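You operate a simulated robot arm through the tools that you are given. There is no shell and no other tool. Be economical: measure what you need, move in short steps, check, and stop when the job is done.

The job below is to be done with a simulated two-armed robot. You get a single attempt, and the scene is never put back.

Task
Put the red-taped pipe on the top of the upper steel shelf. Take the green-capped valve on the top of the grey platform and put it away on the top of the wooden cabinet. Put the white tin that says "cleaner" from the top of the grey platform on the space between the two crates and the white tin labelled "sealer" on the ledge of the white floor box. Put the chrome fitting on the top of the grey platform away on the top of the wooden cabinet. Take the 28 mm press jaw from the floor of the jaw tray and put it on the shelf under the press bench. Take the soap tin and put it on the top of the grey platform. Pull the thermostat lid open. Any order will do. Set down upright: green-capped valve, white tin.

Only the result counts: the job must be done as asked and must still hold three seconds after the hand-in. Knocking over, shifting, dropping, spilling or breaking anything else fails it. A push-on lid holds only when it is set on centred and level and pressed home; a screw cap is set on level and turned clockwise until tight.

Robot
Two 6-joint arms with two-finger parallel grippers on one trunk, on a base that drives. Base frame: it is fixed to the floor where the robot stands at the start and does not move with it; the origin is under the middle of the robot, x ahead of it, y to its left, z up. Units: cm, degrees, N and s.
The left shoulder is at the start at [-10.7, 17.7, 71], the right one opposite. With the tool pointing down near the work surface each hand reaches from about 32 to 70 cm from the robot's upright axis, wherever it stands, measured 20 degrees to its own side. Places, roughly: chrome fitting (4x4x5 cm) [120, -40, 50]; green-capped valve [50, -25, 50]; ledge of the white floor box (24x26 cm) [268, 64, 56]; press jaw [200, 300, 100]; red-taped pipe (3x3x7 cm) [50, -20, 50]; shelf under the press bench [140, 320, 30]; soap tin [125, 300, 100]; space between the two crates (26x20 cm) [-236, 200, 92]; thermostat lid [30, -150, 100]; top of the grey platform [80, -30, 50]; top of the upper steel shelf (17x14 cm) [-78, -204, 116]; top of the wooden cabinet [-230, 50, 70]; white tin [100, -25, 50]. Payload 1.57 kg a hand.
The TCP of each hand is the grasp point between the finger pads, 3 cm short of the fingertips. In the tool frame z runs along the fingers and y along their closing line. The gripper opens to 8 cm. The fingers are 1.7 cm wide and 1.2 cm thick; the gripper's body (4 by 8.2 cm) begins 8 cm behind the TCP.
Orientation is told as [roll, pitch, yaw] about the base's x, y, z axes, in that order, counted from this pose: with the fingers straight down and closing along the base's y, the tool's x points along the base's -x, its y along +y and its z along -z.

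Tools
- The arms move only by the tool arm_command. It takes "left_steps", "right_steps" or both (then of equal length, played together; a hand with none holds still); each is a list of rows, each a list of 7 numbers: the closure in counts, from 0 (fully open) to 255 (shut), then the shift along the tool's x, y, z in cm, then the turn, a rotation vector about the tool's x, y, z in degrees. In form: [[grip, dx, dy, dz, ax, ay, az], ...]. A call has 1 to 10 rows; each row shifts and turns the commanded pose from where the row before left it, along the tool's axes as they then stand. Rows are played at 5 a second. More than 5 cm and 8.6 degrees between two rows, or a gripper value outside its range, and nothing of the call is played. A pose out of reach is approached as far as the arm can. The call stops where the force on the tool passes 40 N (or 10 N more than at its start, if that is more) or the arm is blocked; 0.2 s more then pass. Each finger travels about 7.2 cm/s and halts on what it meets, pressing with about 23 N; the grip force reading is that of the motor and also rises with nothing between the fingers. The clock runs only during rows and for 0.2 s after the last one: add rows that do not move to give the fingers time. It gives the time, the measured TCP pose, the force on the tool (base axes), the opening and the grip force at its end, in the units of the frame above (readings bear some noise), with the torque about the TCP (base axes, N m) and any sound that the robot's microphone picked up, and new pictures: "views" is both (left out), scene, wrist or none (wrist: the cameras of the hands that moved).
- Cameras (640 x 400 px; columns grow to the right, rows downward): "scene" is now at [3.96, -1.11, 142.21]; the picture's right is [-0.15, -0.99, 0.00], its down [-0.80, 0.12, -0.59] and it looks along [0.58, -0.09, -0.81] (base axes); focal length 269 px, centre (320, 200). "left" rides on the left gripper at [7.2, 0.7, -12.2] in its tool frame; the picture's right is [-0.09, 1.00, 0.00], its down [-0.84, -0.08, -0.54] and it looks along [-0.54, -0.05, 0.84] (tool axes); focal length 238 px, centre (320, 200). "right" rides on the right gripper at [7.2, -0.7, -12.2] in its tool frame; the picture's right is [0.09, 1.00, 0.00], its down [-0.84, 0.08, -0.54] and it looks along [-0.54, 0.05, 0.84] (tool axes); focal length 238 px, centre (320, 200). There is no depth. A picture from a camera that has moved, and an enlarged one, comes with that camera's place and axes in the base frame and with its lens.
- raise_lower(by): slides the trunk up (or, below 0, down) by that many cm; the arms and the scene camera ride with it, the base frame stays. It gives what a move gives, with no picture.
- roll_base(legs): drives the robot by 1 to 6 legs, each [ahead, left, turn to the left] in cm, cm and degrees, along the robot's own axes; the way and the turn of a leg run together, so that a leg with both is an arc; at most 150 cm and 180 degrees a leg. The arms and the cameras ride along, it lands a little off, and it stops where it bumps. It gives what a move gives, and a new picture of the scene camera.
- turn_head(pan, tilt): turns the head with the scene camera to pan (to the left, within 143 degrees either way) and tilt (down, from -29 to 69), counted from straight ahead of the robot. It gives what a move gives, and a new picture of the scene camera.
- zoom(camera, box): a new picture of the part [left, top, right, bottom] of that camera's present view, enlarged. No time passes.
- sign_off(): hands the job in; it is judged then, once.

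Work in short steps. Places have to be worked out from the pictures, the camera data and where the tool is seen: move nearer, look again, correct. Check each grasp and each placing, and mend what went wrong. You have 217 turns and 260 pictures in all, those below and enlarged ones among them. Open the grippers and draw the arms clear of the work before you hand the job in, unless the task says otherwise.

The tools are called after "Request:" by a JSON object that holds its "name" and its "arguments". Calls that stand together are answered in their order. arm_command: Moves the arms, as the interface text tells. Its arguments: {"type":"object","properties":{"left_steps":{"type":"array","items":{"type":"array","items":{"type":"number"}}},"right_steps":{"type":"array","items":{"type":"array","items":{"type":"number"}}},"views":{"type":"string","enum":["both","scene","wrist","none"]}},"required":[]} The other tools are called the same way: raise_lower (by) slides the trunk up or down; roll_base (legs) drives the base; turn_head (pan, tilt) turns the head that bears the scene camera; zoom (camera, box) takes an enlarged picture of a part of a camera's view; sign_off () hands the job in.

At the start:

```text
clock: 0.0
left_ee_pos: [41.17, 2.11, 78.31]
left_ee_rot: [-0.1, -0.1, 0.0]
left_force: [-0.6, 0.3, -0.2]
left_moment: [-0.01, 0.0, -0.01]
left_opening: 8.0
left_finger_force: 0.1
right_ee_pos: [36.34, -32.05, 77.54]
right_ee_rot: [0.0, 0.0, -0.1]
right_force: [-0.5, 0.0, 0.1]
right_moment: [0.01, -0.01, 0.0]
right_opening: 7.99
right_finger_force: 0.1
trunk travel left (down, up): [-15.0, 17.8]
robot x, y, heading: [0.55, 0.08, 0.0]
head pan, tilt: [-8.5, 53.8]
```

scene: 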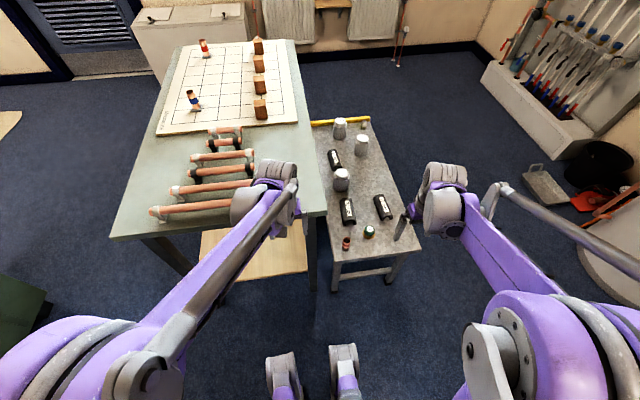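
right: 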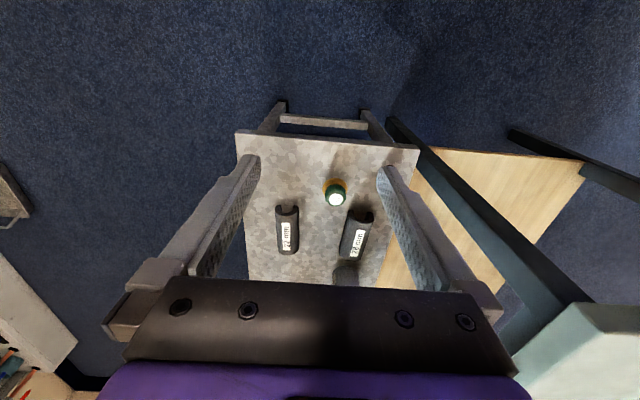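
left: 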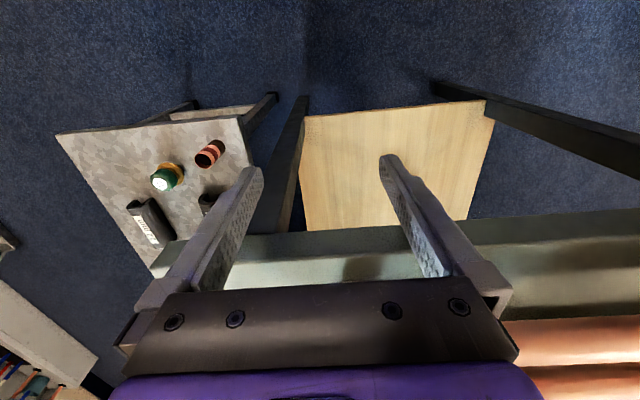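

I start by enlarging the view of the grey platform to identify the objects on it.

Request:
{"name": "zoom", "arguments": {"camera": "scene", "box": [300, 100, 440, 290]}}

Request:
{"name": "turn_head", "arguments": {"pan": -80, "tilt": 25}}

Request:
{"name": "turn_head", "arguments": {"pan": -140, "tilt": 25}}

Request:
{"name": "turn_head", "arguments": {"pan": 140, "tilt": 25}}

Request:
{"name": "turn_head", "arguments": {"pan": 70, "tilt": 20}}

Request:
{"name": "turn_head", "arguments": {"pan": 10, "tilt": 20}}

```text
2.11 times, centred on (370, 195) of scene
camera zoom: at [3.96, -1.11, 142.21], right [-0.15, -0.99, 0.0], down [-0.8, 0.12, -0.59], along [0.58, -0.09, -0.81], focal length 567 px, centre (215, 210)
```

zoom: 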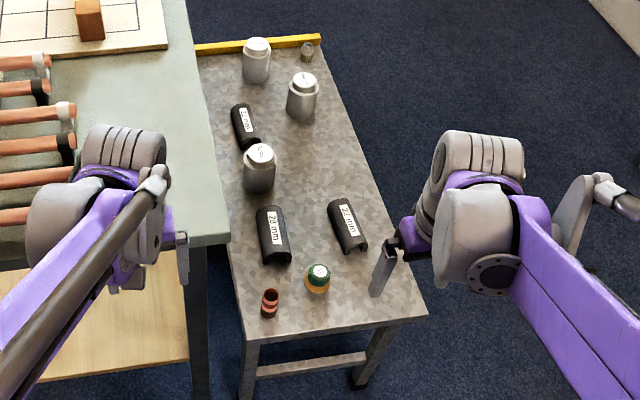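

```text
clock: 1.4
left_ee_pos: [41.37, 2.09, 78.33]
left_ee_rot: [0.0, 0.0, 0.0]
left_force: [-0.2, 0.0, 1.2]
left_moment: [0.02, -0.01, -0.03]
left_opening: 8.02
left_finger_force: 0.1
right_ee_pos: [36.13, -32.01, 77.47]
right_ee_rot: [0.0, -0.1, 0.0]
right_force: [-0.1, -0.8, -0.2]
right_moment: [0.02, -0.01, -0.01]
right_opening: 7.96
right_finger_force: 0.0
trunk travel left (down, up): [-15.0, 17.8]
robot x, y, heading: [0.08, 0.21, -0.2]
head pan, tilt: [-80.0, 25.0]
camera scene: at [-1.68, -9.09, 146.46], right [-0.98, -0.17, 0.0], down [-0.07, 0.42, -0.91], along [0.16, -0.89, -0.42], focal length 269 px, centre (320, 200)
```

scene: 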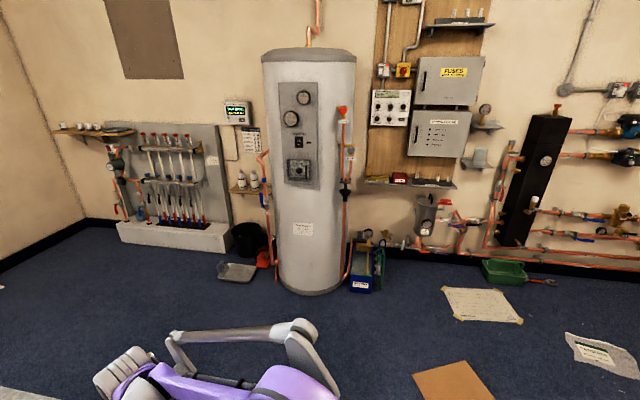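

```text
clock: 2.7
left_ee_pos: [41.33, 2.07, 78.41]
left_ee_rot: [0.1, 0.0, -0.1]
left_force: [0.2, -0.2, -0.3]
left_moment: [-0.01, 0.03, 0.0]
left_opening: 7.99
left_finger_force: 0.1
right_ee_pos: [36.14, -32.05, 77.46]
right_ee_rot: [0.0, 0.0, 0.1]
right_force: [0.0, 0.3, 0.1]
right_moment: [0.0, 0.0, 0.01]
right_opening: 8.0
right_finger_force: 0.0
trunk travel left (down, up): [-15.0, 17.8]
robot x, y, heading: [-0.05, -0.16, 0.1]
head pan, tilt: [-140.0, 25.0]
camera scene: at [-10.34, -5.95, 146.47], right [-0.64, 0.77, 0.0], down [0.32, 0.27, -0.91], along [-0.69, -0.58, -0.42], focal length 269 px, centre (320, 200)
```

scene: 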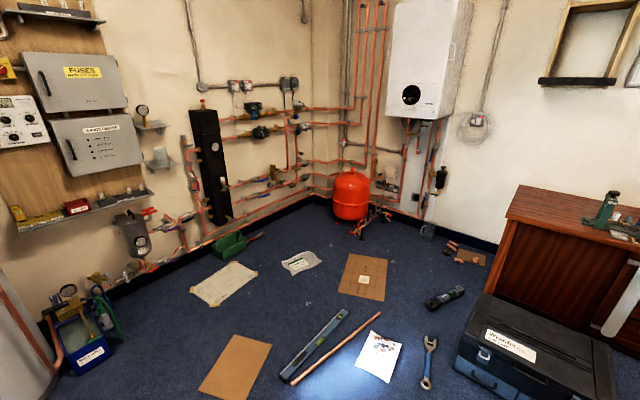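

```text
clock: 6.6
left_ee_pos: [41.36, 2.15, 78.41]
left_ee_rot: [0.0, 0.1, 0.0]
left_force: [0.0, -0.3, 0.3]
left_moment: [0.01, 0.02, -0.01]
left_opening: 7.98
left_finger_force: 0.1
right_ee_pos: [36.11, -31.89, 77.57]
right_ee_rot: [0.1, 0.0, 0.0]
right_force: [0.7, -0.8, -0.1]
right_moment: [0.01, 0.02, 0.01]
right_opening: 8.0
right_finger_force: 0.2
trunk travel left (down, up): [-15.0, 17.8]
robot x, y, heading: [0.0, -0.13, 0.1]
head pan, tilt: [140.0, 25.0]
camera scene: at [-10.34, 5.9, 146.47], right [0.64, 0.77, 0.0], down [0.32, -0.27, -0.91], along [-0.69, 0.58, -0.42], focal length 269 px, centre (320, 200)
```

scene: 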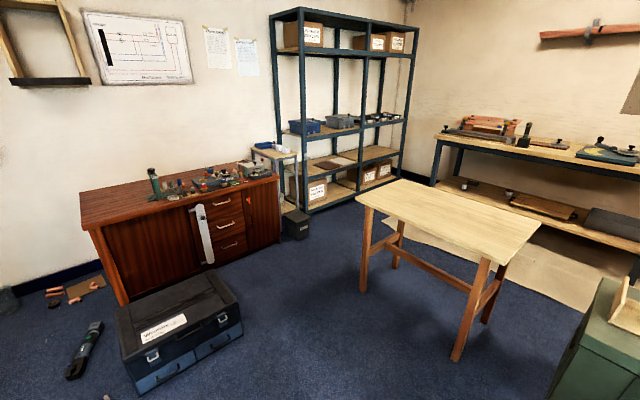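

```text
clock: 8.0
left_ee_pos: [41.27, 2.22, 78.2]
left_ee_rot: [0.0, 0.0, 0.0]
left_force: [-0.1, -0.2, 0.6]
left_moment: [-0.02, 0.01, 0.0]
left_opening: 8.0
left_finger_force: 0.1
right_ee_pos: [36.13, -31.99, 77.51]
right_ee_rot: [0.0, 0.0, 0.1]
right_force: [0.0, 0.7, 0.3]
right_moment: [-0.01, -0.03, 0.02]
right_opening: 8.0
right_finger_force: 0.1
trunk travel left (down, up): [-15.0, 17.8]
robot x, y, heading: [0.29, 0.04, -0.2]
head pan, tilt: [70.0, 20.0]
camera scene: at [-0.1, 8.73, 147.28], right [0.94, -0.34, 0.0], down [-0.12, -0.32, -0.94], along [0.32, 0.88, -0.34], focal length 269 px, centre (320, 200)
```

scene: 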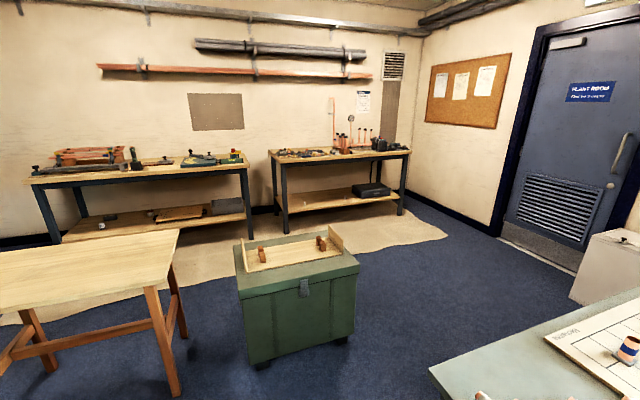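

```text
clock: 9.3
left_ee_pos: [41.49, 2.11, 78.23]
left_ee_rot: [0.0, 0.0, 0.0]
left_force: [-0.2, 0.0, -0.2]
left_moment: [0.0, 0.01, -0.02]
left_opening: 8.01
left_finger_force: 0.0
right_ee_pos: [36.13, -31.98, 77.48]
right_ee_rot: [-0.1, 0.0, -0.1]
right_force: [-0.3, 1.0, -0.3]
right_moment: [0.03, 0.01, -0.01]
right_opening: 8.0
right_finger_force: 0.0
trunk travel left (down, up): [-15.0, 17.8]
robot x, y, heading: [-0.44, 0.27, -0.0]
head pan, tilt: [10.0, 20.0]
camera scene: at [5.89, 1.6, 147.28], right [0.17, -0.98, 0.0], down [-0.34, -0.06, -0.94], along [0.93, 0.16, -0.34], focal length 269 px, centre (320, 200)
```

scene: 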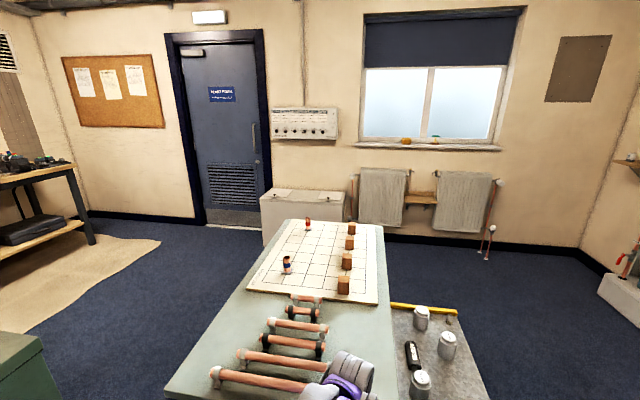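

Table to the left (green) has its top near z 77 and right edge near y −9, the platform lies at z≈48–50 beyond x 45. I strafe right so the platform is straight ahead, then look down.

Request:
{"name": "roll_base", "arguments": {"legs": [[0, -26, 0]]}}

Request:
{"name": "turn_head", "arguments": {"pan": 0, "tilt": 55}}

Request:
{"name": "arm_command", "arguments": {"left_steps": [[0, 0, 0, 0, 0, 0, 0]], "right_steps": [[0, 0, 0, 0, 0, 0, 0]], "views": "wrist"}}

```text
clock: 12.2
left_ee_pos: [41.34, -23.22, 78.27]
left_ee_rot: [0.1, -0.1, 0.1]
left_force: [-0.2, 0.7, 0.2]
left_moment: [-0.03, -0.04, 0.01]
left_opening: 8.01
left_finger_force: 0.1
right_ee_pos: [36.21, -57.42, 77.48]
right_ee_rot: [-0.1, 0.0, 0.2]
right_force: [-0.5, 0.8, -0.4]
right_moment: [0.01, 0.02, 0.0]
right_opening: 7.99
right_finger_force: 0.0
trunk travel left (down, up): [-15.0, 17.8]
robot x, y, heading: [0.0, -25.54, 0.4]
head pan, tilt: [10.0, 20.0]
camera scene: at [5.91, -23.99, 147.28], right [0.18, -0.98, 0.0], down [-0.34, -0.06, -0.94], along [0.93, 0.17, -0.34], focal length 269 px, centre (320, 200)
```

scene: 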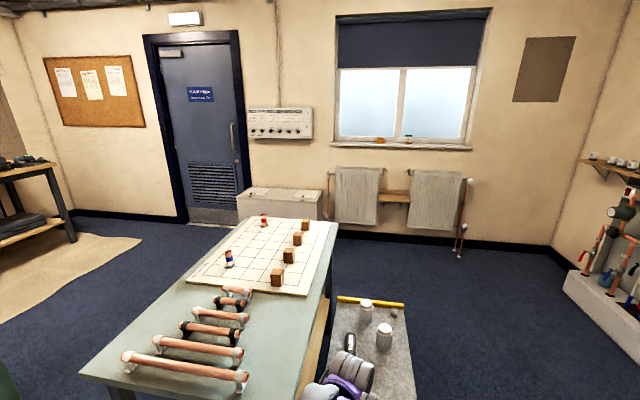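

```text
clock: 13.2
left_ee_pos: [41.38, -23.28, 78.35]
left_ee_rot: [0.0, 0.0, 0.1]
left_force: [-0.3, -0.2, 0.4]
left_moment: [-0.03, 0.01, 0.0]
left_opening: 7.98
left_finger_force: 0.1
right_ee_pos: [36.32, -57.4, 77.39]
right_ee_rot: [-0.1, 0.0, 0.1]
right_force: [-0.2, 0.8, -0.2]
right_moment: [0.04, 0.0, -0.02]
right_opening: 8.0
right_finger_force: 0.1
trunk travel left (down, up): [-15.0, 17.8]
robot x, y, heading: [-0.23, -25.5, 0.0]
head pan, tilt: [0.0, 55.0]
camera scene: at [3.95, -25.58, 142.07], right [0.0, -1.0, 0.0], down [-0.82, 0.0, -0.57], along [0.57, 0.0, -0.82], focal length 269 px, centre (320, 200)
```

scene: 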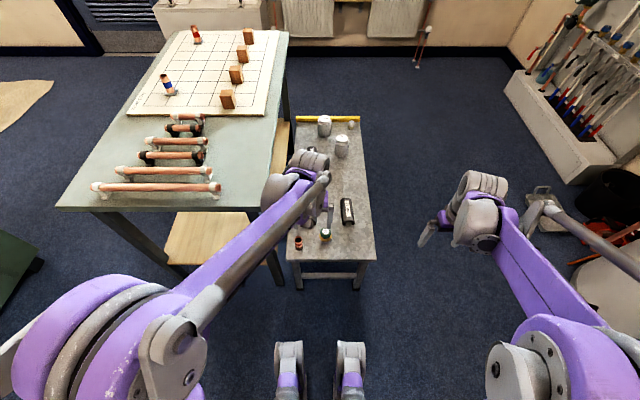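

```text
clock: 13.6
left_ee_pos: [41.31, -23.37, 78.23]
left_ee_rot: [0.0, -0.1, 0.1]
left_force: [-0.6, -0.1, 0.7]
left_moment: [-0.02, -0.01, 0.04]
left_opening: 7.99
left_finger_force: 0.0
right_ee_pos: [36.24, -57.42, 77.54]
right_ee_rot: [0.1, 0.0, 0.1]
right_force: [-0.3, 0.3, -1.0]
right_moment: [-0.01, 0.01, 0.03]
right_opening: 7.98
right_finger_force: 0.0
trunk travel left (down, up): [-15.0, 17.8]
robot x, y, heading: [0.1, -25.81, -0.0]
head pan, tilt: [0.0, 55.0]
camera right: at [29.05, -58.07, 89.62], right [-0.09, 1.0, 0.0], down [0.84, 0.08, 0.54], along [0.54, 0.05, -0.84], focal length 238 px, centre (320, 200)
camera left: at [34.19, -22.68, 90.47], right [0.09, 1.0, 0.0], down [0.84, -0.08, 0.54], along [0.54, -0.05, -0.84], focal length 238 px, centre (320, 200)
```

right: 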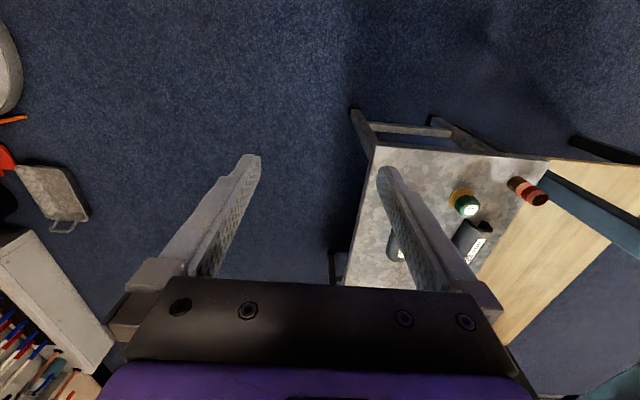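
left: 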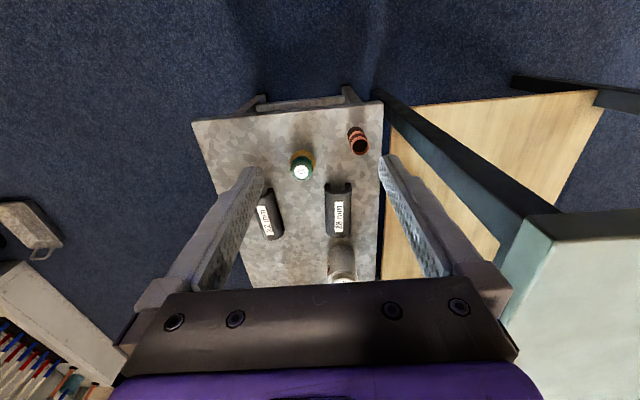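

Pipe ≈[47.3,-18], base z≈48; valve ≈[51.3,-27.3], top z≈52.5. I test with the free right hand how high the tool-down pose can go (for the z 116 shelf).

Request:
{"name": "arm_command", "arguments": {"right_steps": [[0, 0, 0, -4, 0, 0, 0], [0, 0, 0, -4, 0, 0, 0], [0, 0, 0, -4, 0, 0, 0], [0, 0, 0, -4, 0, 0, 0], [0, 0, 0, -4, 0, 0, 0], [0, 0, 0, -4, 0, 0, 0], [0, 0, 0, -4, 0, 0, 0], [0, 0, 0, 0, 0, 0, 0], [0, 0, 0, 0, 0, 0, 0]], "views": "none"}}

Request:
{"name": "arm_command", "arguments": {"right_steps": [[0, -4, 0, 0, 0, 0, 0], [0, -4, 0, 0, 0, 0, 0], [0, -4, 0, 0, 0, 0, 0], [0, -4, 0, 0, 0, 0, 0], [0, 0, 0, 0, 0, 0, 0], [0, 0, 0, 0, 0, 0, 0]], "views": "none"}}

```text
clock: 15.6
left_ee_pos: [41.42, -23.35, 78.24]
left_ee_rot: [0.0, 0.0, 0.0]
left_force: [0.3, -0.7, -0.1]
left_moment: [0.05, 0.01, -0.01]
left_opening: 7.99
left_finger_force: 0.0
right_ee_pos: [36.07, -57.12, 105.2]
right_ee_rot: [0.0, 0.1, 0.1]
right_force: [-0.3, -0.2, -0.2]
right_moment: [0.03, 0.01, 0.01]
right_opening: 7.98
right_finger_force: 0.1
trunk travel left (down, up): [-15.0, 17.8]
robot x, y, heading: [-0.22, -25.63, 0.3]
head pan, tilt: [0.0, 55.0]
```

```text
clock: 17.0
left_ee_pos: [41.41, -23.42, 78.33]
left_ee_rot: [0.0, 0.0, 0.1]
left_force: [0.5, 0.6, 0.1]
left_moment: [0.01, 0.02, -0.04]
left_opening: 7.98
left_finger_force: 0.0
right_ee_pos: [51.62, -57.19, 105.08]
right_ee_rot: [0.1, 0.0, 0.1]
right_force: [-0.6, 0.3, 0.6]
right_moment: [-0.03, 0.02, -0.01]
right_opening: 8.0
right_finger_force: 0.1
right hand out of reach, approached as far as the arm can: row 4
trunk travel left (down, up): [-15.0, 17.8]
robot x, y, heading: [0.01, -25.49, 0.1]
head pan, tilt: [0.0, 55.0]
```

Tool-down works up to about z 122 with the trunk raised, so vertical grasps are fine. I bring the left hand above the pipe and look.

Request:
{"name": "arm_command", "arguments": {"left_steps": [[80, -3, 2.7, 0, 0, 0, 0], [80, -2.9, 2.7, 0, 0, 0, 0], [80, 0, 0, 4, 0, 0, 0], [80, 0, 0, 4, 0, 0, 0], [80, 0, 0, 4, 0, 0, 0], [80, 0, 0, 3, 0, 0, 0], [80, 0, 0, 0, 0, 0, 0], [80, 0, 0, 0, 0, 0, 0]], "right_steps": [[0, 4, 0, 2, 0, 0, 0], [0, 4, 0, 4, 0, 0, 0], [0, 4, 0, 4, 0, 0, 0], [0, 4, 0, 4, 0, 0, 0], [0, 0, 0, 4, 0, 0, 0], [0, 0, 0, 4, 0, 0, 0], [0, 0, 0, 4, 0, 0, 0], [0, 0, 0, 0, 0, 0, 0]]}}

```text
refused: row 2 steps farther than a row can; nothing moved
```

One row was too long; I resend with shorter steps.

Request:
{"name": "arm_command", "arguments": {"left_steps": [[80, -3, 2.7, 0, 0, 0, 0], [80, -2.9, 2.7, 0, 0, 0, 0], [80, 0, 0, 4, 0, 0, 0], [80, 0, 0, 4, 0, 0, 0], [80, 0, 0, 4, 0, 0, 0], [80, 0, 0, 3, 0, 0, 0], [80, 0, 0, 0, 0, 0, 0], [80, 0, 0, 0, 0, 0, 0]], "right_steps": [[0, 3, 0, 3, 0, 0, 0], [0, 3, 0, 3, 0, 0, 0], [0, 3, 0, 3, 0, 0, 0], [0, 3, 0, 3, 0, 0, 0], [0, 2, 0, 4, 0, 0, 0], [0, 0, 0, 4, 0, 0, 0], [0, 0, 0, 4, 0, 0, 0], [0, 0, 0, 0, 0, 0, 0]]}}

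```text
clock: 18.8
left_ee_pos: [47.55, -18.3, 63.28]
left_ee_rot: [0.0, -0.1, 0.1]
left_force: [1.2, 0.9, 0.6]
left_moment: [-0.02, -0.03, 0.01]
left_opening: 5.45
left_finger_force: 0.0
right_ee_pos: [37.89, -57.37, 80.89]
right_ee_rot: [0.0, 0.0, 0.1]
right_force: [-0.3, 0.3, -0.5]
right_moment: [0.01, -0.04, -0.04]
right_opening: 8.01
right_finger_force: 0.0
trunk travel left (down, up): [-15.0, 17.8]
robot x, y, heading: [0.05, -25.64, 0.1]
head pan, tilt: [0.0, 55.0]
camera scene: at [3.94, -25.57, 142.07], right [0.0, -1.0, 0.0], down [-0.82, 0.0, -0.57], along [0.57, 0.0, -0.82], focal length 269 px, centre (320, 200)
camera right: at [30.67, -57.96, 93.03], right [-0.09, 1.0, 0.0], down [0.84, 0.08, 0.54], along [0.54, 0.05, -0.84], focal length 238 px, centre (320, 200)
camera left: at [40.34, -17.52, 75.47], right [0.09, 1.0, 0.0], down [0.84, -0.08, 0.54], along [0.54, -0.05, -0.84], focal length 238 px, centre (320, 200)
```

scene: 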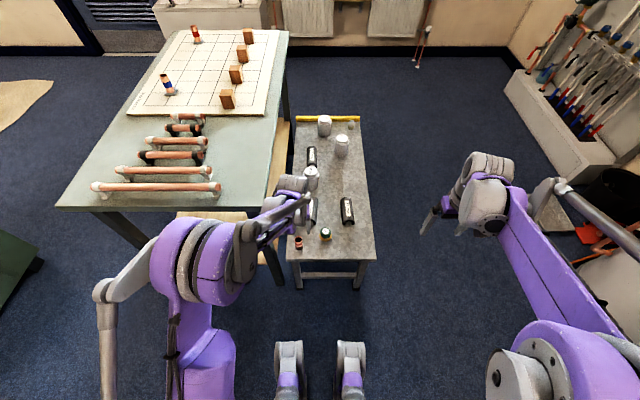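
right: 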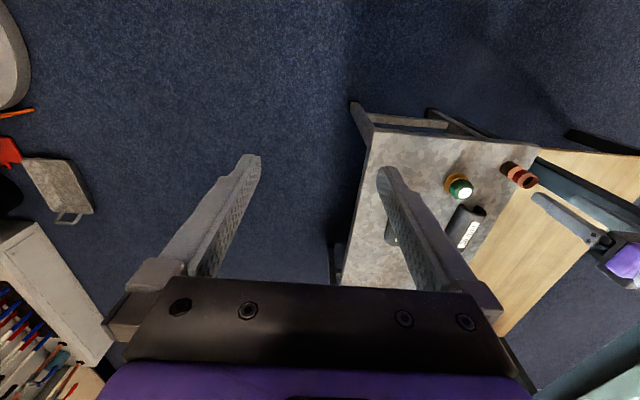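
left: 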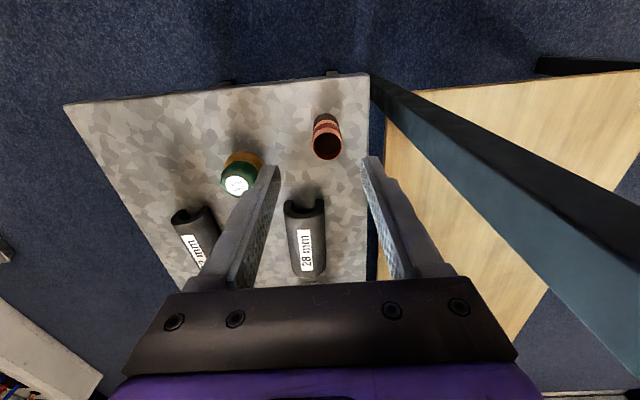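

Pipe centre is at about [47.6,-17.6]; I shift 0.6 cm in y, lower to z 52.4 and close.

Request:
{"name": "arm_command", "arguments": {"left_steps": [[80, 0, 0.7, 0, 0, 0, 0], [80, 0, 0, 4, 0, 0, 0], [80, 0, 0, 4, 0, 0, 0], [80, 0, 0, 2.9, 0, 0, 0], [80, 0, 0, 0, 0, 0, 0], [255, 0, 0, 0, 0, 0, 0], [255, 0, 0, 0, 0, 0, 0], [255, 0, 0, 0, 0, 0, 0], [255, 0, 0, 0, 0, 0, 0]], "views": "wrist"}}

```text
clock: 20.8
left_ee_pos: [47.36, -17.27, 52.84]
left_ee_rot: [-0.1, 0.0, 0.1]
left_force: [0.1, 0.1, -0.5]
left_moment: [-0.02, -0.03, 0.0]
left_opening: 2.68
left_finger_force: 23.1
right_ee_pos: [37.87, -57.47, 80.89]
right_ee_rot: [0.0, 0.1, 0.1]
right_force: [0.1, -1.2, -0.1]
right_moment: [0.0, -0.01, -0.01]
right_opening: 7.98
right_finger_force: 0.0
trunk travel left (down, up): [-15.0, 17.8]
robot x, y, heading: [0.36, -25.49, 0.2]
head pan, tilt: [0.0, 55.0]
camera left: at [40.11, -16.65, 64.76], right [0.09, 1.0, 0.0], down [0.84, -0.08, 0.54], along [0.54, -0.05, -0.84], focal length 238 px, centre (320, 200)
```

left: 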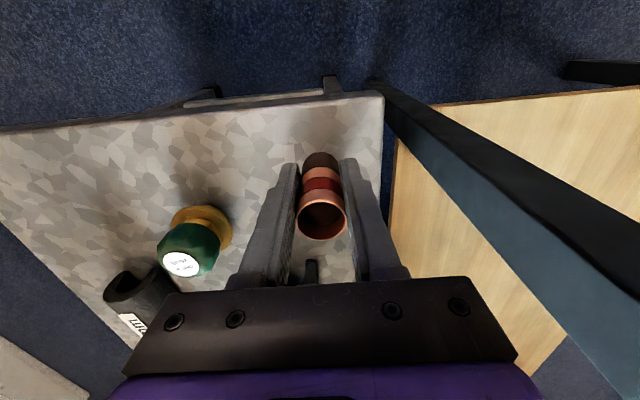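

Pipe gripped (2.7 cm). I lift the left hand up and back while bringing the right hand above the valve at ≈[51.9,-27.8].

Request:
{"name": "arm_command", "arguments": {"left_steps": [[255, 0, 0, -4, 0, 0, 0], [255, 0, 0, -4, 0, 0, 0], [255, 0, 0, -4, 0, 0, 0], [255, 0, 0, -4, 0, 0, 0], [255, 3, 0, -3, 0, 0, 0], [255, 3, 0, -3, 0, 0, 0], [255, 3, 2, -3, 0, 0, 0], [255, 3, 3, -2, 0, 0, 0], [255, 0, 4, 0, 0, 0, 0], [255, 0, 0, 0, 0, 0, 0]], "views": "none"}}

Request:
{"name": "arm_command", "arguments": {"right_steps": [[50, -4, 3, 0, 0, 0, 0], [50, -3, 4, 0, 0, 0, 0], [50, -3, 4, 0, 0, 0, 0], [50, -2, 4, 0, 0, 0, 0], [50, -2, 4, 0, 0, 0, 0], [50, 0, 4, 2, 0, 0, 0], [50, 0, 4, 2, 0, 0, 0], [50, 0, 2.6, 4, 0, 0, 0], [50, 0, 0, 4, 0, 0, 0], [50, 0, 0, 4, 0, 0, 0]], "views": "wrist"}}

```text
clock: 23.0
left_ee_pos: [35.37, -8.67, 79.36]
left_ee_rot: [-0.1, 0.1, 0.0]
left_force: [-1.3, -0.1, 0.0]
left_moment: [0.02, -0.02, 0.02]
left_opening: 2.67
left_finger_force: 23.1
right_ee_pos: [37.84, -57.44, 80.88]
right_ee_rot: [0.0, 0.0, 0.1]
right_force: [0.5, 1.0, 0.8]
right_moment: [0.0, -0.05, 0.02]
right_opening: 7.99
right_finger_force: 0.1
trunk travel left (down, up): [-15.0, 17.8]
robot x, y, heading: [0.19, -25.6, 0.3]
head pan, tilt: [0.0, 55.0]
```

```text
clock: 25.2
left_ee_pos: [35.34, -8.59, 79.49]
left_ee_rot: [0.1, 0.1, 0.1]
left_force: [-0.3, 0.2, -0.8]
left_moment: [0.01, 0.03, 0.0]
left_opening: 2.68
left_finger_force: 23.3
right_ee_pos: [51.67, -27.26, 65.17]
right_ee_rot: [0.0, 0.0, 0.1]
right_force: [-0.1, -0.6, -0.6]
right_moment: [0.01, -0.02, -0.02]
right_opening: 6.42
right_finger_force: 0.0
trunk travel left (down, up): [-15.0, 17.8]
robot x, y, heading: [-0.03, -25.47, 0.1]
head pan, tilt: [0.0, 55.0]
camera right: at [44.48, -27.98, 77.24], right [-0.09, 1.0, 0.0], down [0.84, 0.08, 0.54], along [0.54, 0.05, -0.84], focal length 238 px, centre (320, 200)
```

right: 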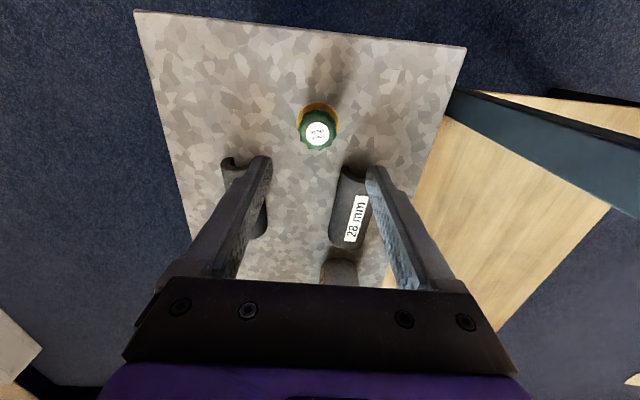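

Valve is at ≈[51.5,-27.6]; I adjust, lower to z 51.6 and close.

Request:
{"name": "arm_command", "arguments": {"right_steps": [[50, 0.1, -0.3, 3, 0, 0, 0], [50, 0, 0, 4, 0, 0, 0], [50, 0, 0, 4, 0, 0, 0], [50, 0, 0, 2.5, 0, 0, 0], [50, 0, 0, 0, 0, 0, 0], [255, 0, 0, 0, 0, 0, 0], [255, 0, 0, 0, 0, 0, 0], [255, 0, 0, 0, 0, 0, 0], [255, 0, 0, 0, 0, 0, 0]], "views": "wrist"}}

```text
clock: 27.2
left_ee_pos: [35.34, -8.57, 79.41]
left_ee_rot: [0.0, 0.0, 0.1]
left_force: [0.2, 0.6, -1.1]
left_moment: [0.0, -0.03, 0.01]
left_opening: 2.67
left_finger_force: 23.1
right_ee_pos: [51.59, -27.96, 51.43]
right_ee_rot: [0.0, -0.1, 0.1]
right_force: [1.7, -0.2, -0.8]
right_moment: [0.02, 0.0, 0.02]
right_opening: 4.75
right_finger_force: 22.9
trunk travel left (down, up): [-15.0, 17.8]
robot x, y, heading: [0.09, -25.86, 0.3]
head pan, tilt: [0.0, 55.0]
camera right: at [44.36, -28.68, 63.72], right [-0.09, 1.0, 0.0], down [0.84, 0.08, 0.54], along [0.54, 0.05, -0.84], focal length 238 px, centre (320, 200)
```

right: 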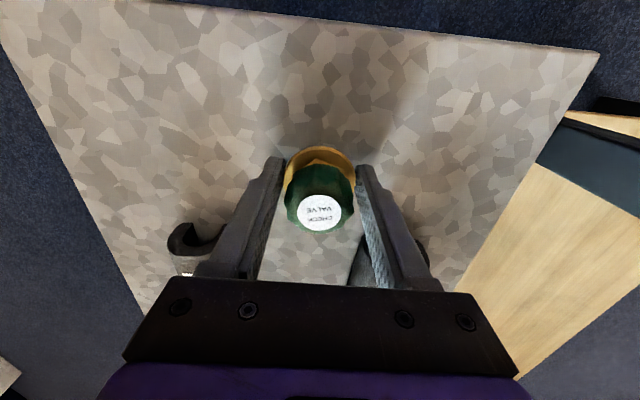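

Valve held at its base flange (bottom ≈3.4 cm below TCP). I lift and retract the right hand, then back the robot off and check the surroundings.

Request:
{"name": "arm_command", "arguments": {"right_steps": [[255, 0, 0, -4, 0, 0, 0], [255, 0, 0, -4, 0, 0, 0], [255, 0, 0, -4, 0, 0, 0], [255, 0, 0, -4, 0, 0, 0], [255, 0, 0, -4, 0, 0, 0], [255, 3, -3, -3, 0, 0, 0], [255, 3, -3, -3, 0, 0, 0], [255, 3, -3, -3, 0, 0, 0], [255, 3, -3, 0, 0, 0, 0], [255, 3, -3, 0, 0, 0, 0]], "views": "none"}}

Request:
{"name": "raise_lower", "arguments": {"by": 17.5}}

Request:
{"name": "turn_head", "arguments": {"pan": -110, "tilt": 45}}

```text
refused: row 6 steps farther than a row can; nothing moved
```

```text
clock: 29.1
left_ee_pos: [35.09, -8.24, 96.95]
left_ee_rot: [-0.1, 0.0, 0.1]
left_force: [-0.3, -0.3, 0.1]
left_moment: [0.0, -0.02, -0.02]
left_opening: 2.68
left_finger_force: 23.4
right_ee_pos: [51.66, -28.05, 69.09]
right_ee_rot: [-0.1, 0.1, 0.2]
right_force: [0.2, -0.4, -1.1]
right_moment: [-0.03, 0.03, 0.01]
right_opening: 4.77
right_finger_force: 22.8
trunk travel left (down, up): [-32.5, 0.3]
robot x, y, heading: [0.26, -25.85, 0.2]
head pan, tilt: [0.0, 55.0]
```

```text
clock: 31.0
left_ee_pos: [35.2, -8.35, 96.9]
left_ee_rot: [0.0, 0.1, 0.0]
left_force: [-0.4, 0.6, 0.5]
left_moment: [0.01, 0.03, -0.02]
left_opening: 2.66
left_finger_force: 22.6
right_ee_pos: [51.68, -27.93, 69.04]
right_ee_rot: [0.0, 0.0, 0.1]
right_force: [-0.1, 0.1, -1.2]
right_moment: [-0.02, -0.03, 0.02]
right_opening: 4.74
right_finger_force: 22.9
trunk travel left (down, up): [-32.5, 0.3]
robot x, y, heading: [0.23, -25.55, 0.0]
head pan, tilt: [-110.0, 45.0]
camera scene: at [-7.08, -33.24, 161.21], right [-0.94, 0.34, 0.0], down [0.24, 0.67, -0.71], along [-0.24, -0.67, -0.71], focal length 269 px, centre (320, 200)
```

scene: 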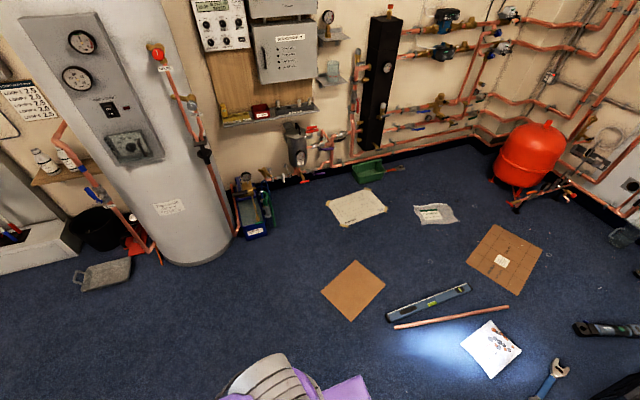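

I retract the right hand properly, then view the left arm's elbow configuration.

Request:
{"name": "arm_command", "arguments": {"right_steps": [[255, 0, 0, -4, 0, 0, 0], [255, 0, 0, -4, 0, 0, 0], [255, 0, 0, -4, 0, 0, 0], [255, 3, -3, -2, 0, 0, 0], [255, 3, -3, -2, 0, 0, 0], [255, 3, -3, -2, 0, 0, 0], [255, 3, -3, -2, 0, 0, 0], [255, 3, -3, 0, 0, 0, 0], [255, 0, 0, 0, 0, 0, 0]], "views": "none"}}

Request:
{"name": "turn_head", "arguments": {"pan": 50, "tilt": 60}}

Request:
{"name": "zoom", "arguments": {"camera": "scene", "box": [0, 0, 640, 400]}}

```text
clock: 33.0
left_ee_pos: [35.27, -8.22, 96.87]
left_ee_rot: [0.0, 0.0, 0.1]
left_force: [-0.2, 0.4, -0.8]
left_moment: [0.02, 0.0, 0.01]
left_opening: 2.68
left_finger_force: 23.0
right_ee_pos: [36.56, -42.79, 89.04]
right_ee_rot: [0.0, 0.0, 0.2]
right_force: [-0.4, 0.0, -1.6]
right_moment: [0.03, 0.02, -0.02]
right_opening: 4.76
right_finger_force: 23.2
trunk travel left (down, up): [-32.5, 0.3]
robot x, y, heading: [-0.02, -25.67, 0.2]
head pan, tilt: [-110.0, 45.0]
```

```text
clock: 35.5
left_ee_pos: [35.21, -8.42, 96.83]
left_ee_rot: [0.0, -0.1, 0.1]
left_force: [0.7, -0.6, -0.2]
left_moment: [0.02, -0.01, 0.03]
left_opening: 2.71
left_finger_force: 22.7
right_ee_pos: [36.69, -42.83, 89.12]
right_ee_rot: [0.0, 0.0, 0.1]
right_force: [-0.1, -0.3, -1.4]
right_moment: [-0.02, 0.0, 0.0]
right_opening: 4.76
right_finger_force: 23.4
trunk travel left (down, up): [-32.5, 0.3]
robot x, y, heading: [-0.0, -25.69, 0.3]
head pan, tilt: [50.0, 60.0]
camera scene: at [-0.04, -20.48, 159.26], right [0.77, -0.64, 0.0], down [-0.56, -0.66, -0.5], along [0.32, 0.38, -0.87], focal length 269 px, centre (320, 200)
```

scene: 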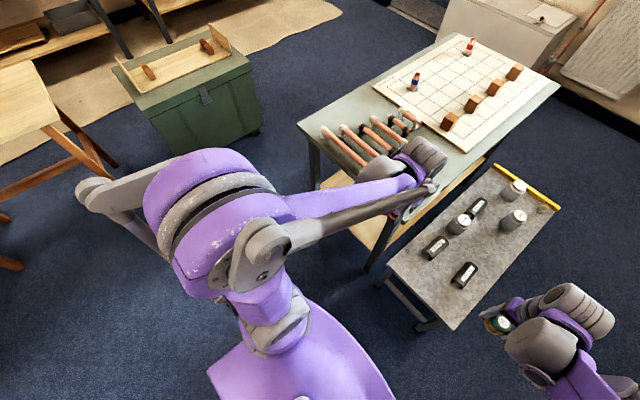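

```text
1.00 times, centred on (320, 200) of scene (not enlarged: the box is as wide or as high as the picture)
camera zoom: at [-0.04, -20.48, 159.26], right [0.77, -0.64, 0.0], down [-0.56, -0.66, -0.5], along [0.32, 0.38, -0.87], focal length 269 px, centre (320, 200)
```

zoom: 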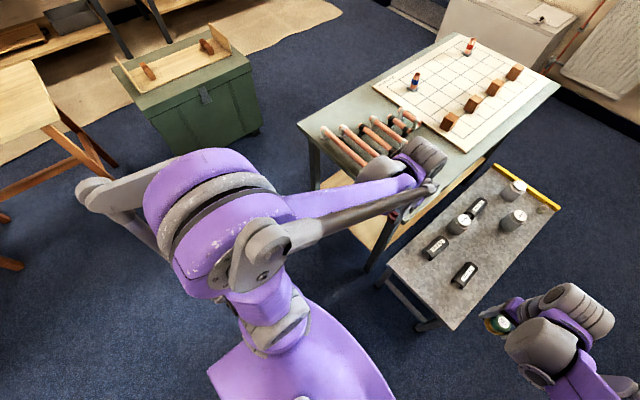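

The arms bulge far out sideways at the shoulder, so the pipe should be in the right hand for that wall shelf. Better: put the pipe back on the platform now, take the chrome fitting with the left, and deliver valve + chrome to the cabinet first.

Request:
{"name": "raise_lower", "arguments": {"by": -17.5}}

Request:
{"name": "arm_command", "arguments": {"left_steps": [[255, 0, -4.5, 0, 0, 0, 0], [255, 0, -4.5, 0, 0, 0, 0], [255, -4, 0, 0, 0, 0, 0], [255, -4, 0, 0, 0, 0, 0], [255, -4.2, 0, 0, 0, 0, 0], [255, 0, 0, 4, 0, 0, 0], [255, 0, 0, 4, 0, 0, 0], [255, 0, 0, 4, 0, 0, 0], [255, 0, 0, 4, 0, 0, 0], [255, 0, 0, 4, 0, 0, 0]], "views": "wrist"}}

```text
clock: 37.4
left_ee_pos: [35.31, -8.28, 79.38]
left_ee_rot: [-0.1, -0.1, 0.1]
left_force: [0.1, -0.2, 0.0]
left_moment: [-0.02, 0.01, 0.01]
left_opening: 2.68
left_finger_force: 23.0
right_ee_pos: [36.64, -42.96, 71.53]
right_ee_rot: [0.0, 0.0, 0.1]
right_force: [-0.4, -0.4, -0.5]
right_moment: [0.0, 0.01, 0.0]
right_opening: 4.76
right_finger_force: 22.6
trunk travel left (down, up): [-15.0, 17.8]
robot x, y, heading: [-0.25, -25.35, -0.0]
head pan, tilt: [50.0, 60.0]
```

```text
clock: 39.6
left_ee_pos: [47.41, -17.2, 59.36]
left_ee_rot: [0.0, 0.0, 0.1]
left_force: [0.1, 0.0, -0.8]
left_moment: [0.05, 0.04, 0.0]
left_opening: 2.67
left_finger_force: 23.2
right_ee_pos: [36.75, -43.1, 71.56]
right_ee_rot: [0.0, -0.1, 0.1]
right_force: [-0.2, -0.3, -0.7]
right_moment: [0.0, 0.02, 0.01]
right_opening: 4.73
right_finger_force: 23.1
trunk travel left (down, up): [-15.0, 17.8]
robot x, y, heading: [-0.02, -25.58, 0.2]
head pan, tilt: [50.0, 60.0]
camera left: at [40.25, -16.51, 71.47], right [0.09, 1.0, 0.0], down [0.84, -0.08, 0.54], along [0.54, -0.05, -0.84], focal length 238 px, centre (320, 200)
```

left: 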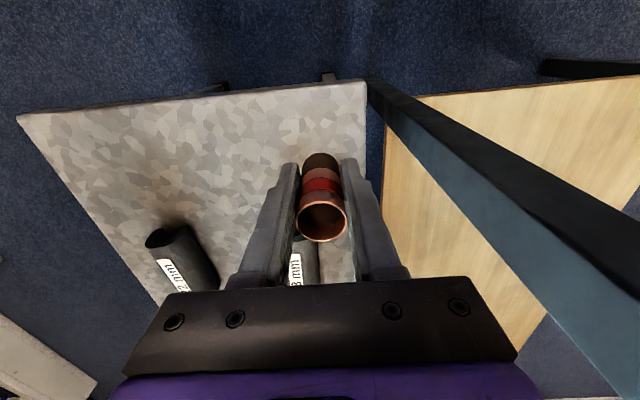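

Lowering 6.5 cm to the surface, releasing, and rising clear.

Request:
{"name": "arm_command", "arguments": {"left_steps": [[255, 0, 0, 3.5, 0, 0, 0], [255, 0, 0, 2.5, 0, 0, 0], [255, 0, 0, 0.5, 0, 0, 0], [255, 0, 0, 0, 0, 0, 0], [90, 0, 0, 0, 0, 0, 0], [90, 0, 0, 0, 0, 0, 0], [90, 0, 0, -3, 0, 0, 0], [90, 0, 0, -4, 0, 0, 0], [90, 0, 0, -4, 0, 0, 0], [90, 0, 0, -4, 0, 0, 0]], "views": "wrist"}}

Request:
{"name": "arm_command", "arguments": {"left_steps": [[90, 0, 0, -4, 0, 0, 0], [90, 0, 0, -4, 0, 0, 0], [90, 3, 0, -3, 0, 0, 0], [90, 4, 0, -2, 0, 0, 0], [90, 3, 0, 0, 0, 0, 0], [90, 0, 0, 0, 0, 0, 0]], "views": "none"}}

```text
clock: 41.8
left_ee_pos: [47.12, -17.3, 68.26]
left_ee_rot: [0.0, -0.1, 0.1]
left_force: [-0.4, 0.6, 0.5]
left_moment: [0.02, 0.03, -0.01]
left_opening: 5.17
left_finger_force: 0.1
right_ee_pos: [36.6, -42.98, 71.65]
right_ee_rot: [-0.1, 0.0, 0.0]
right_force: [-0.6, 0.4, -0.4]
right_moment: [-0.01, -0.02, 0.01]
right_opening: 4.74
right_finger_force: 23.0
trunk travel left (down, up): [-15.0, 17.8]
robot x, y, heading: [0.16, -25.78, 0.1]
head pan, tilt: [50.0, 60.0]
camera left: at [39.89, -16.65, 80.37], right [0.09, 1.0, 0.0], down [0.84, -0.08, 0.54], along [0.54, -0.05, -0.84], focal length 238 px, centre (320, 200)
```

left: 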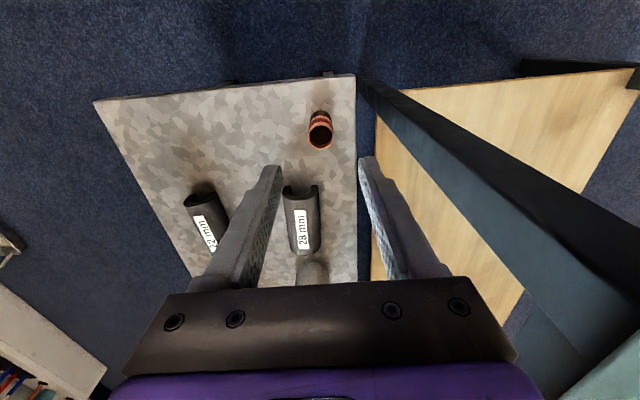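

```text
clock: 43.2
left_ee_pos: [37.46, -17.42, 81.05]
left_ee_rot: [-0.1, 0.0, 0.1]
left_force: [-0.6, 0.6, -0.6]
left_moment: [-0.02, -0.01, -0.02]
left_opening: 5.18
left_finger_force: 0.1
right_ee_pos: [36.87, -42.93, 71.59]
right_ee_rot: [0.1, 0.1, 0.1]
right_force: [0.3, 0.8, -0.6]
right_moment: [0.01, 0.01, 0.02]
right_opening: 4.76
right_finger_force: 22.6
trunk travel left (down, up): [-15.0, 17.8]
robot x, y, heading: [-0.12, -25.22, 0.1]
head pan, tilt: [50.0, 60.0]
```

Pipe stands upright again. I drive around to the right side of the platform, facing it (heading 90), keeping clear of the tank and the cardboard.

Request:
{"name": "roll_base", "arguments": {"legs": [[-50, 0, 0], [0, 0, 90], [0, -50, 0], [-65, 0, 0]]}}

Request:
{"name": "turn_head", "arguments": {"pan": -60, "tilt": 45}}

```text
clock: 45.5
left_ee_pos: [-0.18, -17.57, 81.13]
left_ee_rot: [0.0, -0.1, -0.1]
left_force: [-1.4, 0.2, 0.0]
left_moment: [0.01, -0.04, -0.01]
left_opening: 5.21
left_finger_force: 0.1
right_ee_pos: [-0.88, -43.26, 71.73]
right_ee_rot: [0.0, -0.2, -0.1]
right_force: [-0.2, -0.5, 0.3]
right_moment: [0.01, -0.04, 0.01]
right_opening: 4.75
right_finger_force: 22.7
trunk travel left (down, up): [-15.0, 17.8]
robot x, y, heading: [-37.43, -25.57, -0.0]
head pan, tilt: [50.0, 60.0]
stopped in leg 1: the robot was blocked; the commanded pose is now the measured one
camera scene: at [-36.77, -20.5, 141.46], right [0.77, -0.64, 0.0], down [-0.56, -0.66, -0.5], along [0.32, 0.38, -0.86], focal length 269 px, centre (320, 200)
```

scene: 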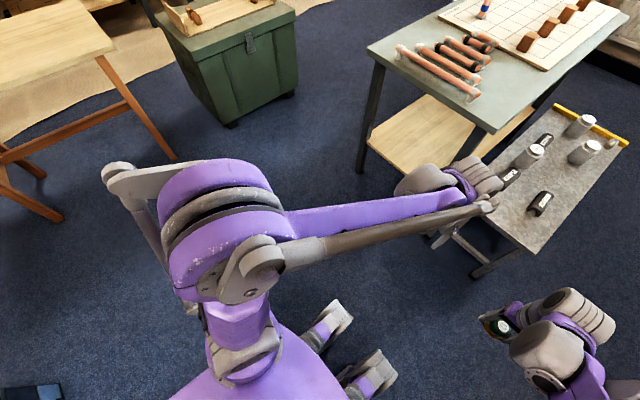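

```text
clock: 47.4
left_ee_pos: [0.19, -17.54, 81.1]
left_ee_rot: [0.0, 0.0, 0.0]
left_force: [0.3, -0.1, -0.3]
left_moment: [0.01, 0.0, -0.02]
left_opening: 5.2
left_finger_force: 0.0
right_ee_pos: [-0.56, -43.16, 71.63]
right_ee_rot: [-0.1, 0.0, 0.1]
right_force: [-0.2, -0.8, -1.4]
right_moment: [-0.02, -0.01, -0.04]
right_opening: 4.73
right_finger_force: 23.7
trunk travel left (down, up): [-15.0, 17.8]
robot x, y, heading: [-37.67, -25.53, -0.2]
head pan, tilt: [-60.0, 45.0]
camera scene: at [-36.58, -32.66, 143.41], right [-0.87, -0.5, 0.0], down [-0.35, 0.61, -0.71], along [0.35, -0.61, -0.71], focal length 269 px, centre (320, 200)
```

scene: 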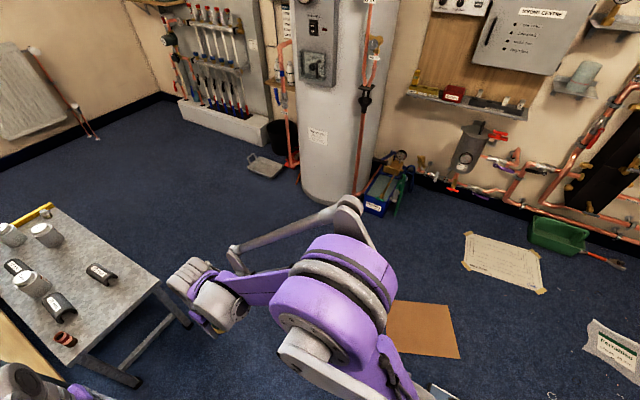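

The base was blocked while backing up. I look behind on both sides to see what it met.

Request:
{"name": "turn_head", "arguments": {"pan": -143, "tilt": 62}}

Request:
{"name": "turn_head", "arguments": {"pan": 143, "tilt": 62}}

```text
clock: 49.0
left_ee_pos: [0.12, -17.53, 81.07]
left_ee_rot: [0.0, 0.0, 0.0]
left_force: [-0.4, -0.5, -0.1]
left_moment: [0.0, -0.01, -0.01]
left_opening: 5.19
left_finger_force: 0.2
right_ee_pos: [-0.73, -43.12, 71.55]
right_ee_rot: [0.0, 0.0, 0.1]
right_force: [-0.1, 0.2, -1.9]
right_moment: [-0.02, 0.0, 0.01]
right_opening: 4.77
right_finger_force: 23.4
trunk travel left (down, up): [-15.0, 17.8]
robot x, y, heading: [-37.12, -25.46, 0.1]
head pan, tilt: [-143.0, 62.0]
camera scene: at [-45.78, -29.49, 141.23], right [-0.6, 0.8, 0.0], down [0.7, 0.53, -0.47], along [-0.38, -0.28, -0.88], focal length 269 px, centre (320, 200)
```

scene: 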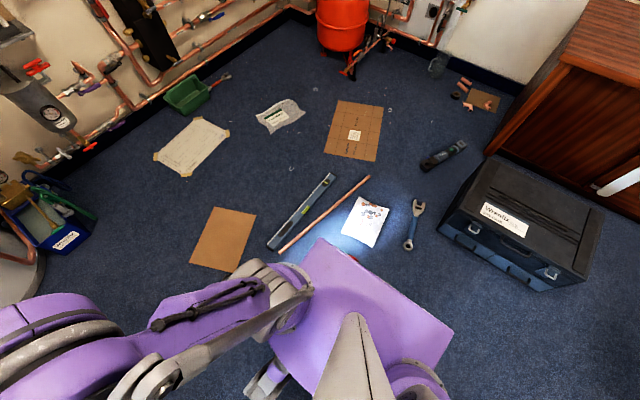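

```text
clock: 52.9
left_ee_pos: [0.1, -17.59, 81.2]
left_ee_rot: [0.1, 0.1, 0.0]
left_force: [-0.5, 0.0, 0.0]
left_moment: [0.01, -0.02, 0.06]
left_opening: 5.2
left_finger_force: 0.0
right_ee_pos: [-0.72, -43.15, 71.53]
right_ee_rot: [0.0, 0.0, 0.0]
right_force: [0.4, 1.1, -1.2]
right_moment: [0.04, -0.02, -0.02]
right_opening: 4.77
right_finger_force: 22.6
trunk travel left (down, up): [-15.0, 17.8]
robot x, y, heading: [-37.61, -25.54, -0.3]
head pan, tilt: [143.0, 62.0]
camera scene: at [-45.78, -21.74, 141.23], right [0.6, 0.8, 0.0], down [0.7, -0.53, -0.47], along [-0.37, 0.28, -0.88], focal length 269 px, centre (320, 200)
```

scene: 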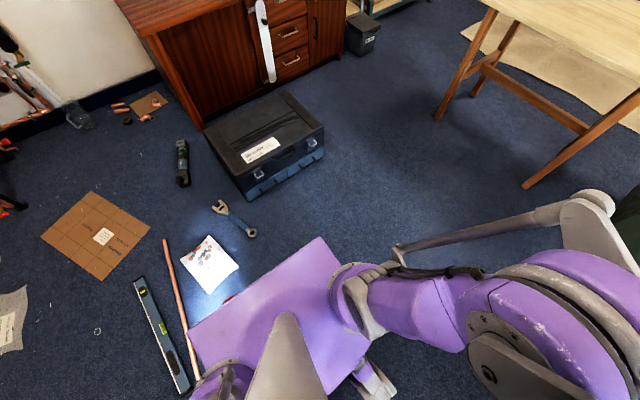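

Nothing visible explains it; some low object may hide right behind the base plate. I move ahead a little, turn left 90°, and look at that spot.

Request:
{"name": "roll_base", "arguments": {"legs": [[17, 0, 0], [0, 0, 90]]}}

Request:
{"name": "turn_head", "arguments": {"pan": 100, "tilt": 62}}

```text
clock: 58.2
left_ee_pos: [-28.85, 11.87, 81.08]
left_ee_rot: [0.1, 0.0, 90.4]
left_force: [-0.1, 0.2, -0.2]
left_moment: [-0.03, 0.03, 0.0]
left_opening: 5.19
left_finger_force: 0.1
right_ee_pos: [-3.15, 11.28, 71.61]
right_ee_rot: [0.0, 0.0, 90.3]
right_force: [0.3, 0.7, -1.7]
right_moment: [-0.02, 0.01, 0.02]
right_opening: 4.72
right_finger_force: 23.0
trunk travel left (down, up): [-15.0, 17.8]
robot x, y, heading: [-20.03, -25.07, 90.3]
head pan, tilt: [143.0, 62.0]
camera scene: at [-24.29, -34.02, 141.23], right [-0.8, 0.6, 0.0], down [0.53, 0.71, -0.47], along [-0.28, -0.38, -0.88], focal length 269 px, centre (320, 200)
```

scene: 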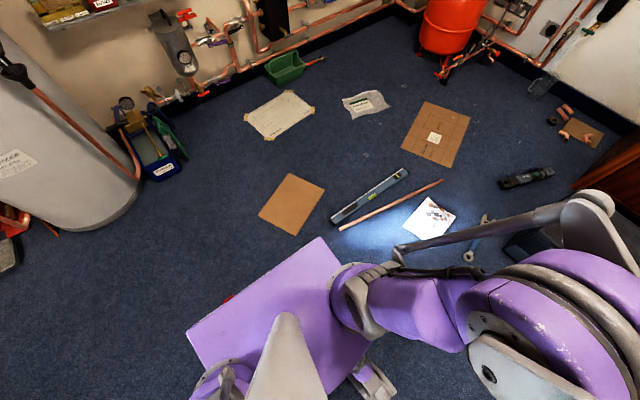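

```text
clock: 59.3
left_ee_pos: [-28.91, 11.88, 81.06]
left_ee_rot: [0.0, 0.0, 90.3]
left_force: [0.6, 0.1, -0.2]
left_moment: [-0.02, 0.01, 0.0]
left_opening: 5.17
left_finger_force: 0.1
right_ee_pos: [-3.22, 11.19, 71.44]
right_ee_rot: [0.0, -0.1, 90.4]
right_force: [0.1, -0.3, -2.7]
right_moment: [0.01, 0.01, 0.01]
right_opening: 4.72
right_finger_force: 22.3
trunk travel left (down, up): [-15.0, 17.8]
robot x, y, heading: [-20.19, -25.25, 90.5]
head pan, tilt: [100.0, 62.0]
camera scene: at [-26.78, -30.02, 141.23], right [-0.18, 0.98, 0.0], down [0.87, 0.16, -0.47], along [-0.46, -0.08, -0.88], focal length 269 px, centre (320, 200)
```

scene: 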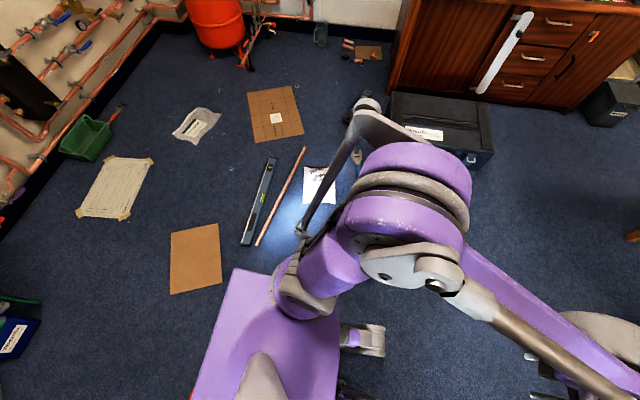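

Nothing was hidden there; I need the base's footprint. I tilt the empty left hand back to look at the robot's own base with its wrist camera.

Request:
{"name": "arm_command", "arguments": {"left_steps": [[90, 0, 0, 0, 0, 8.5, 0], [90, 0, 0, 0, 0, 8.5, 0], [90, 0, 0, 0, 0, 8.5, 0], [90, 0, 0, 0, 0, 8.5, 0], [90, 0, 0, 0, 0, 8.5, 0], [90, 0, 0, 0, 0, 8.5, 0], [90, 0, 0, 0, 0, 8.5, 0], [90, 0, 0, 0, 0, 8.5, 0], [90, 0, 0, 0, 0, 0, 0]], "views": "wrist"}}

```text
clock: 61.3
left_ee_pos: [-28.77, 11.83, 81.01]
left_ee_rot: [0.0, 36.8, 90.2]
left_force: [-0.1, -0.6, -0.2]
left_moment: [0.01, 0.01, 0.0]
left_opening: 5.21
left_finger_force: 0.0
left hand out of reach, approached as far as the arm can: row 5, 6, 7, 8
right_ee_pos: [-3.12, 11.26, 71.74]
right_ee_rot: [0.0, 0.0, 90.3]
right_force: [-0.6, 0.5, -0.9]
right_moment: [0.05, 0.02, 0.02]
right_opening: 4.75
right_finger_force: 23.2
trunk travel left (down, up): [-15.0, 17.8]
robot x, y, heading: [-20.29, -25.85, 90.0]
head pan, tilt: [100.0, 62.0]
camera left: at [-29.37, 13.41, 95.04], right [-1.0, 0.07, -0.06], down [0.07, 1.0, -0.07], along [0.05, -0.07, -1.0], focal length 238 px, centre (320, 200)
```

left: 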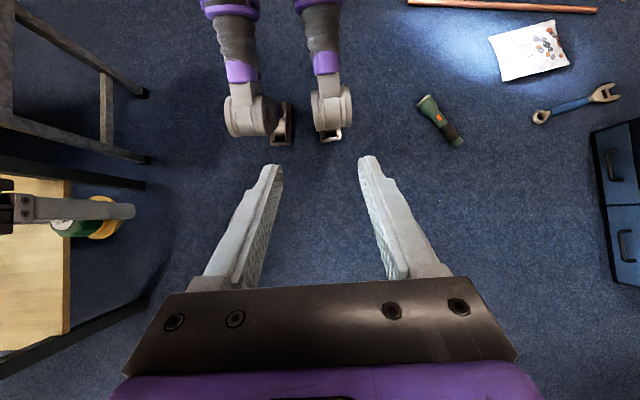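

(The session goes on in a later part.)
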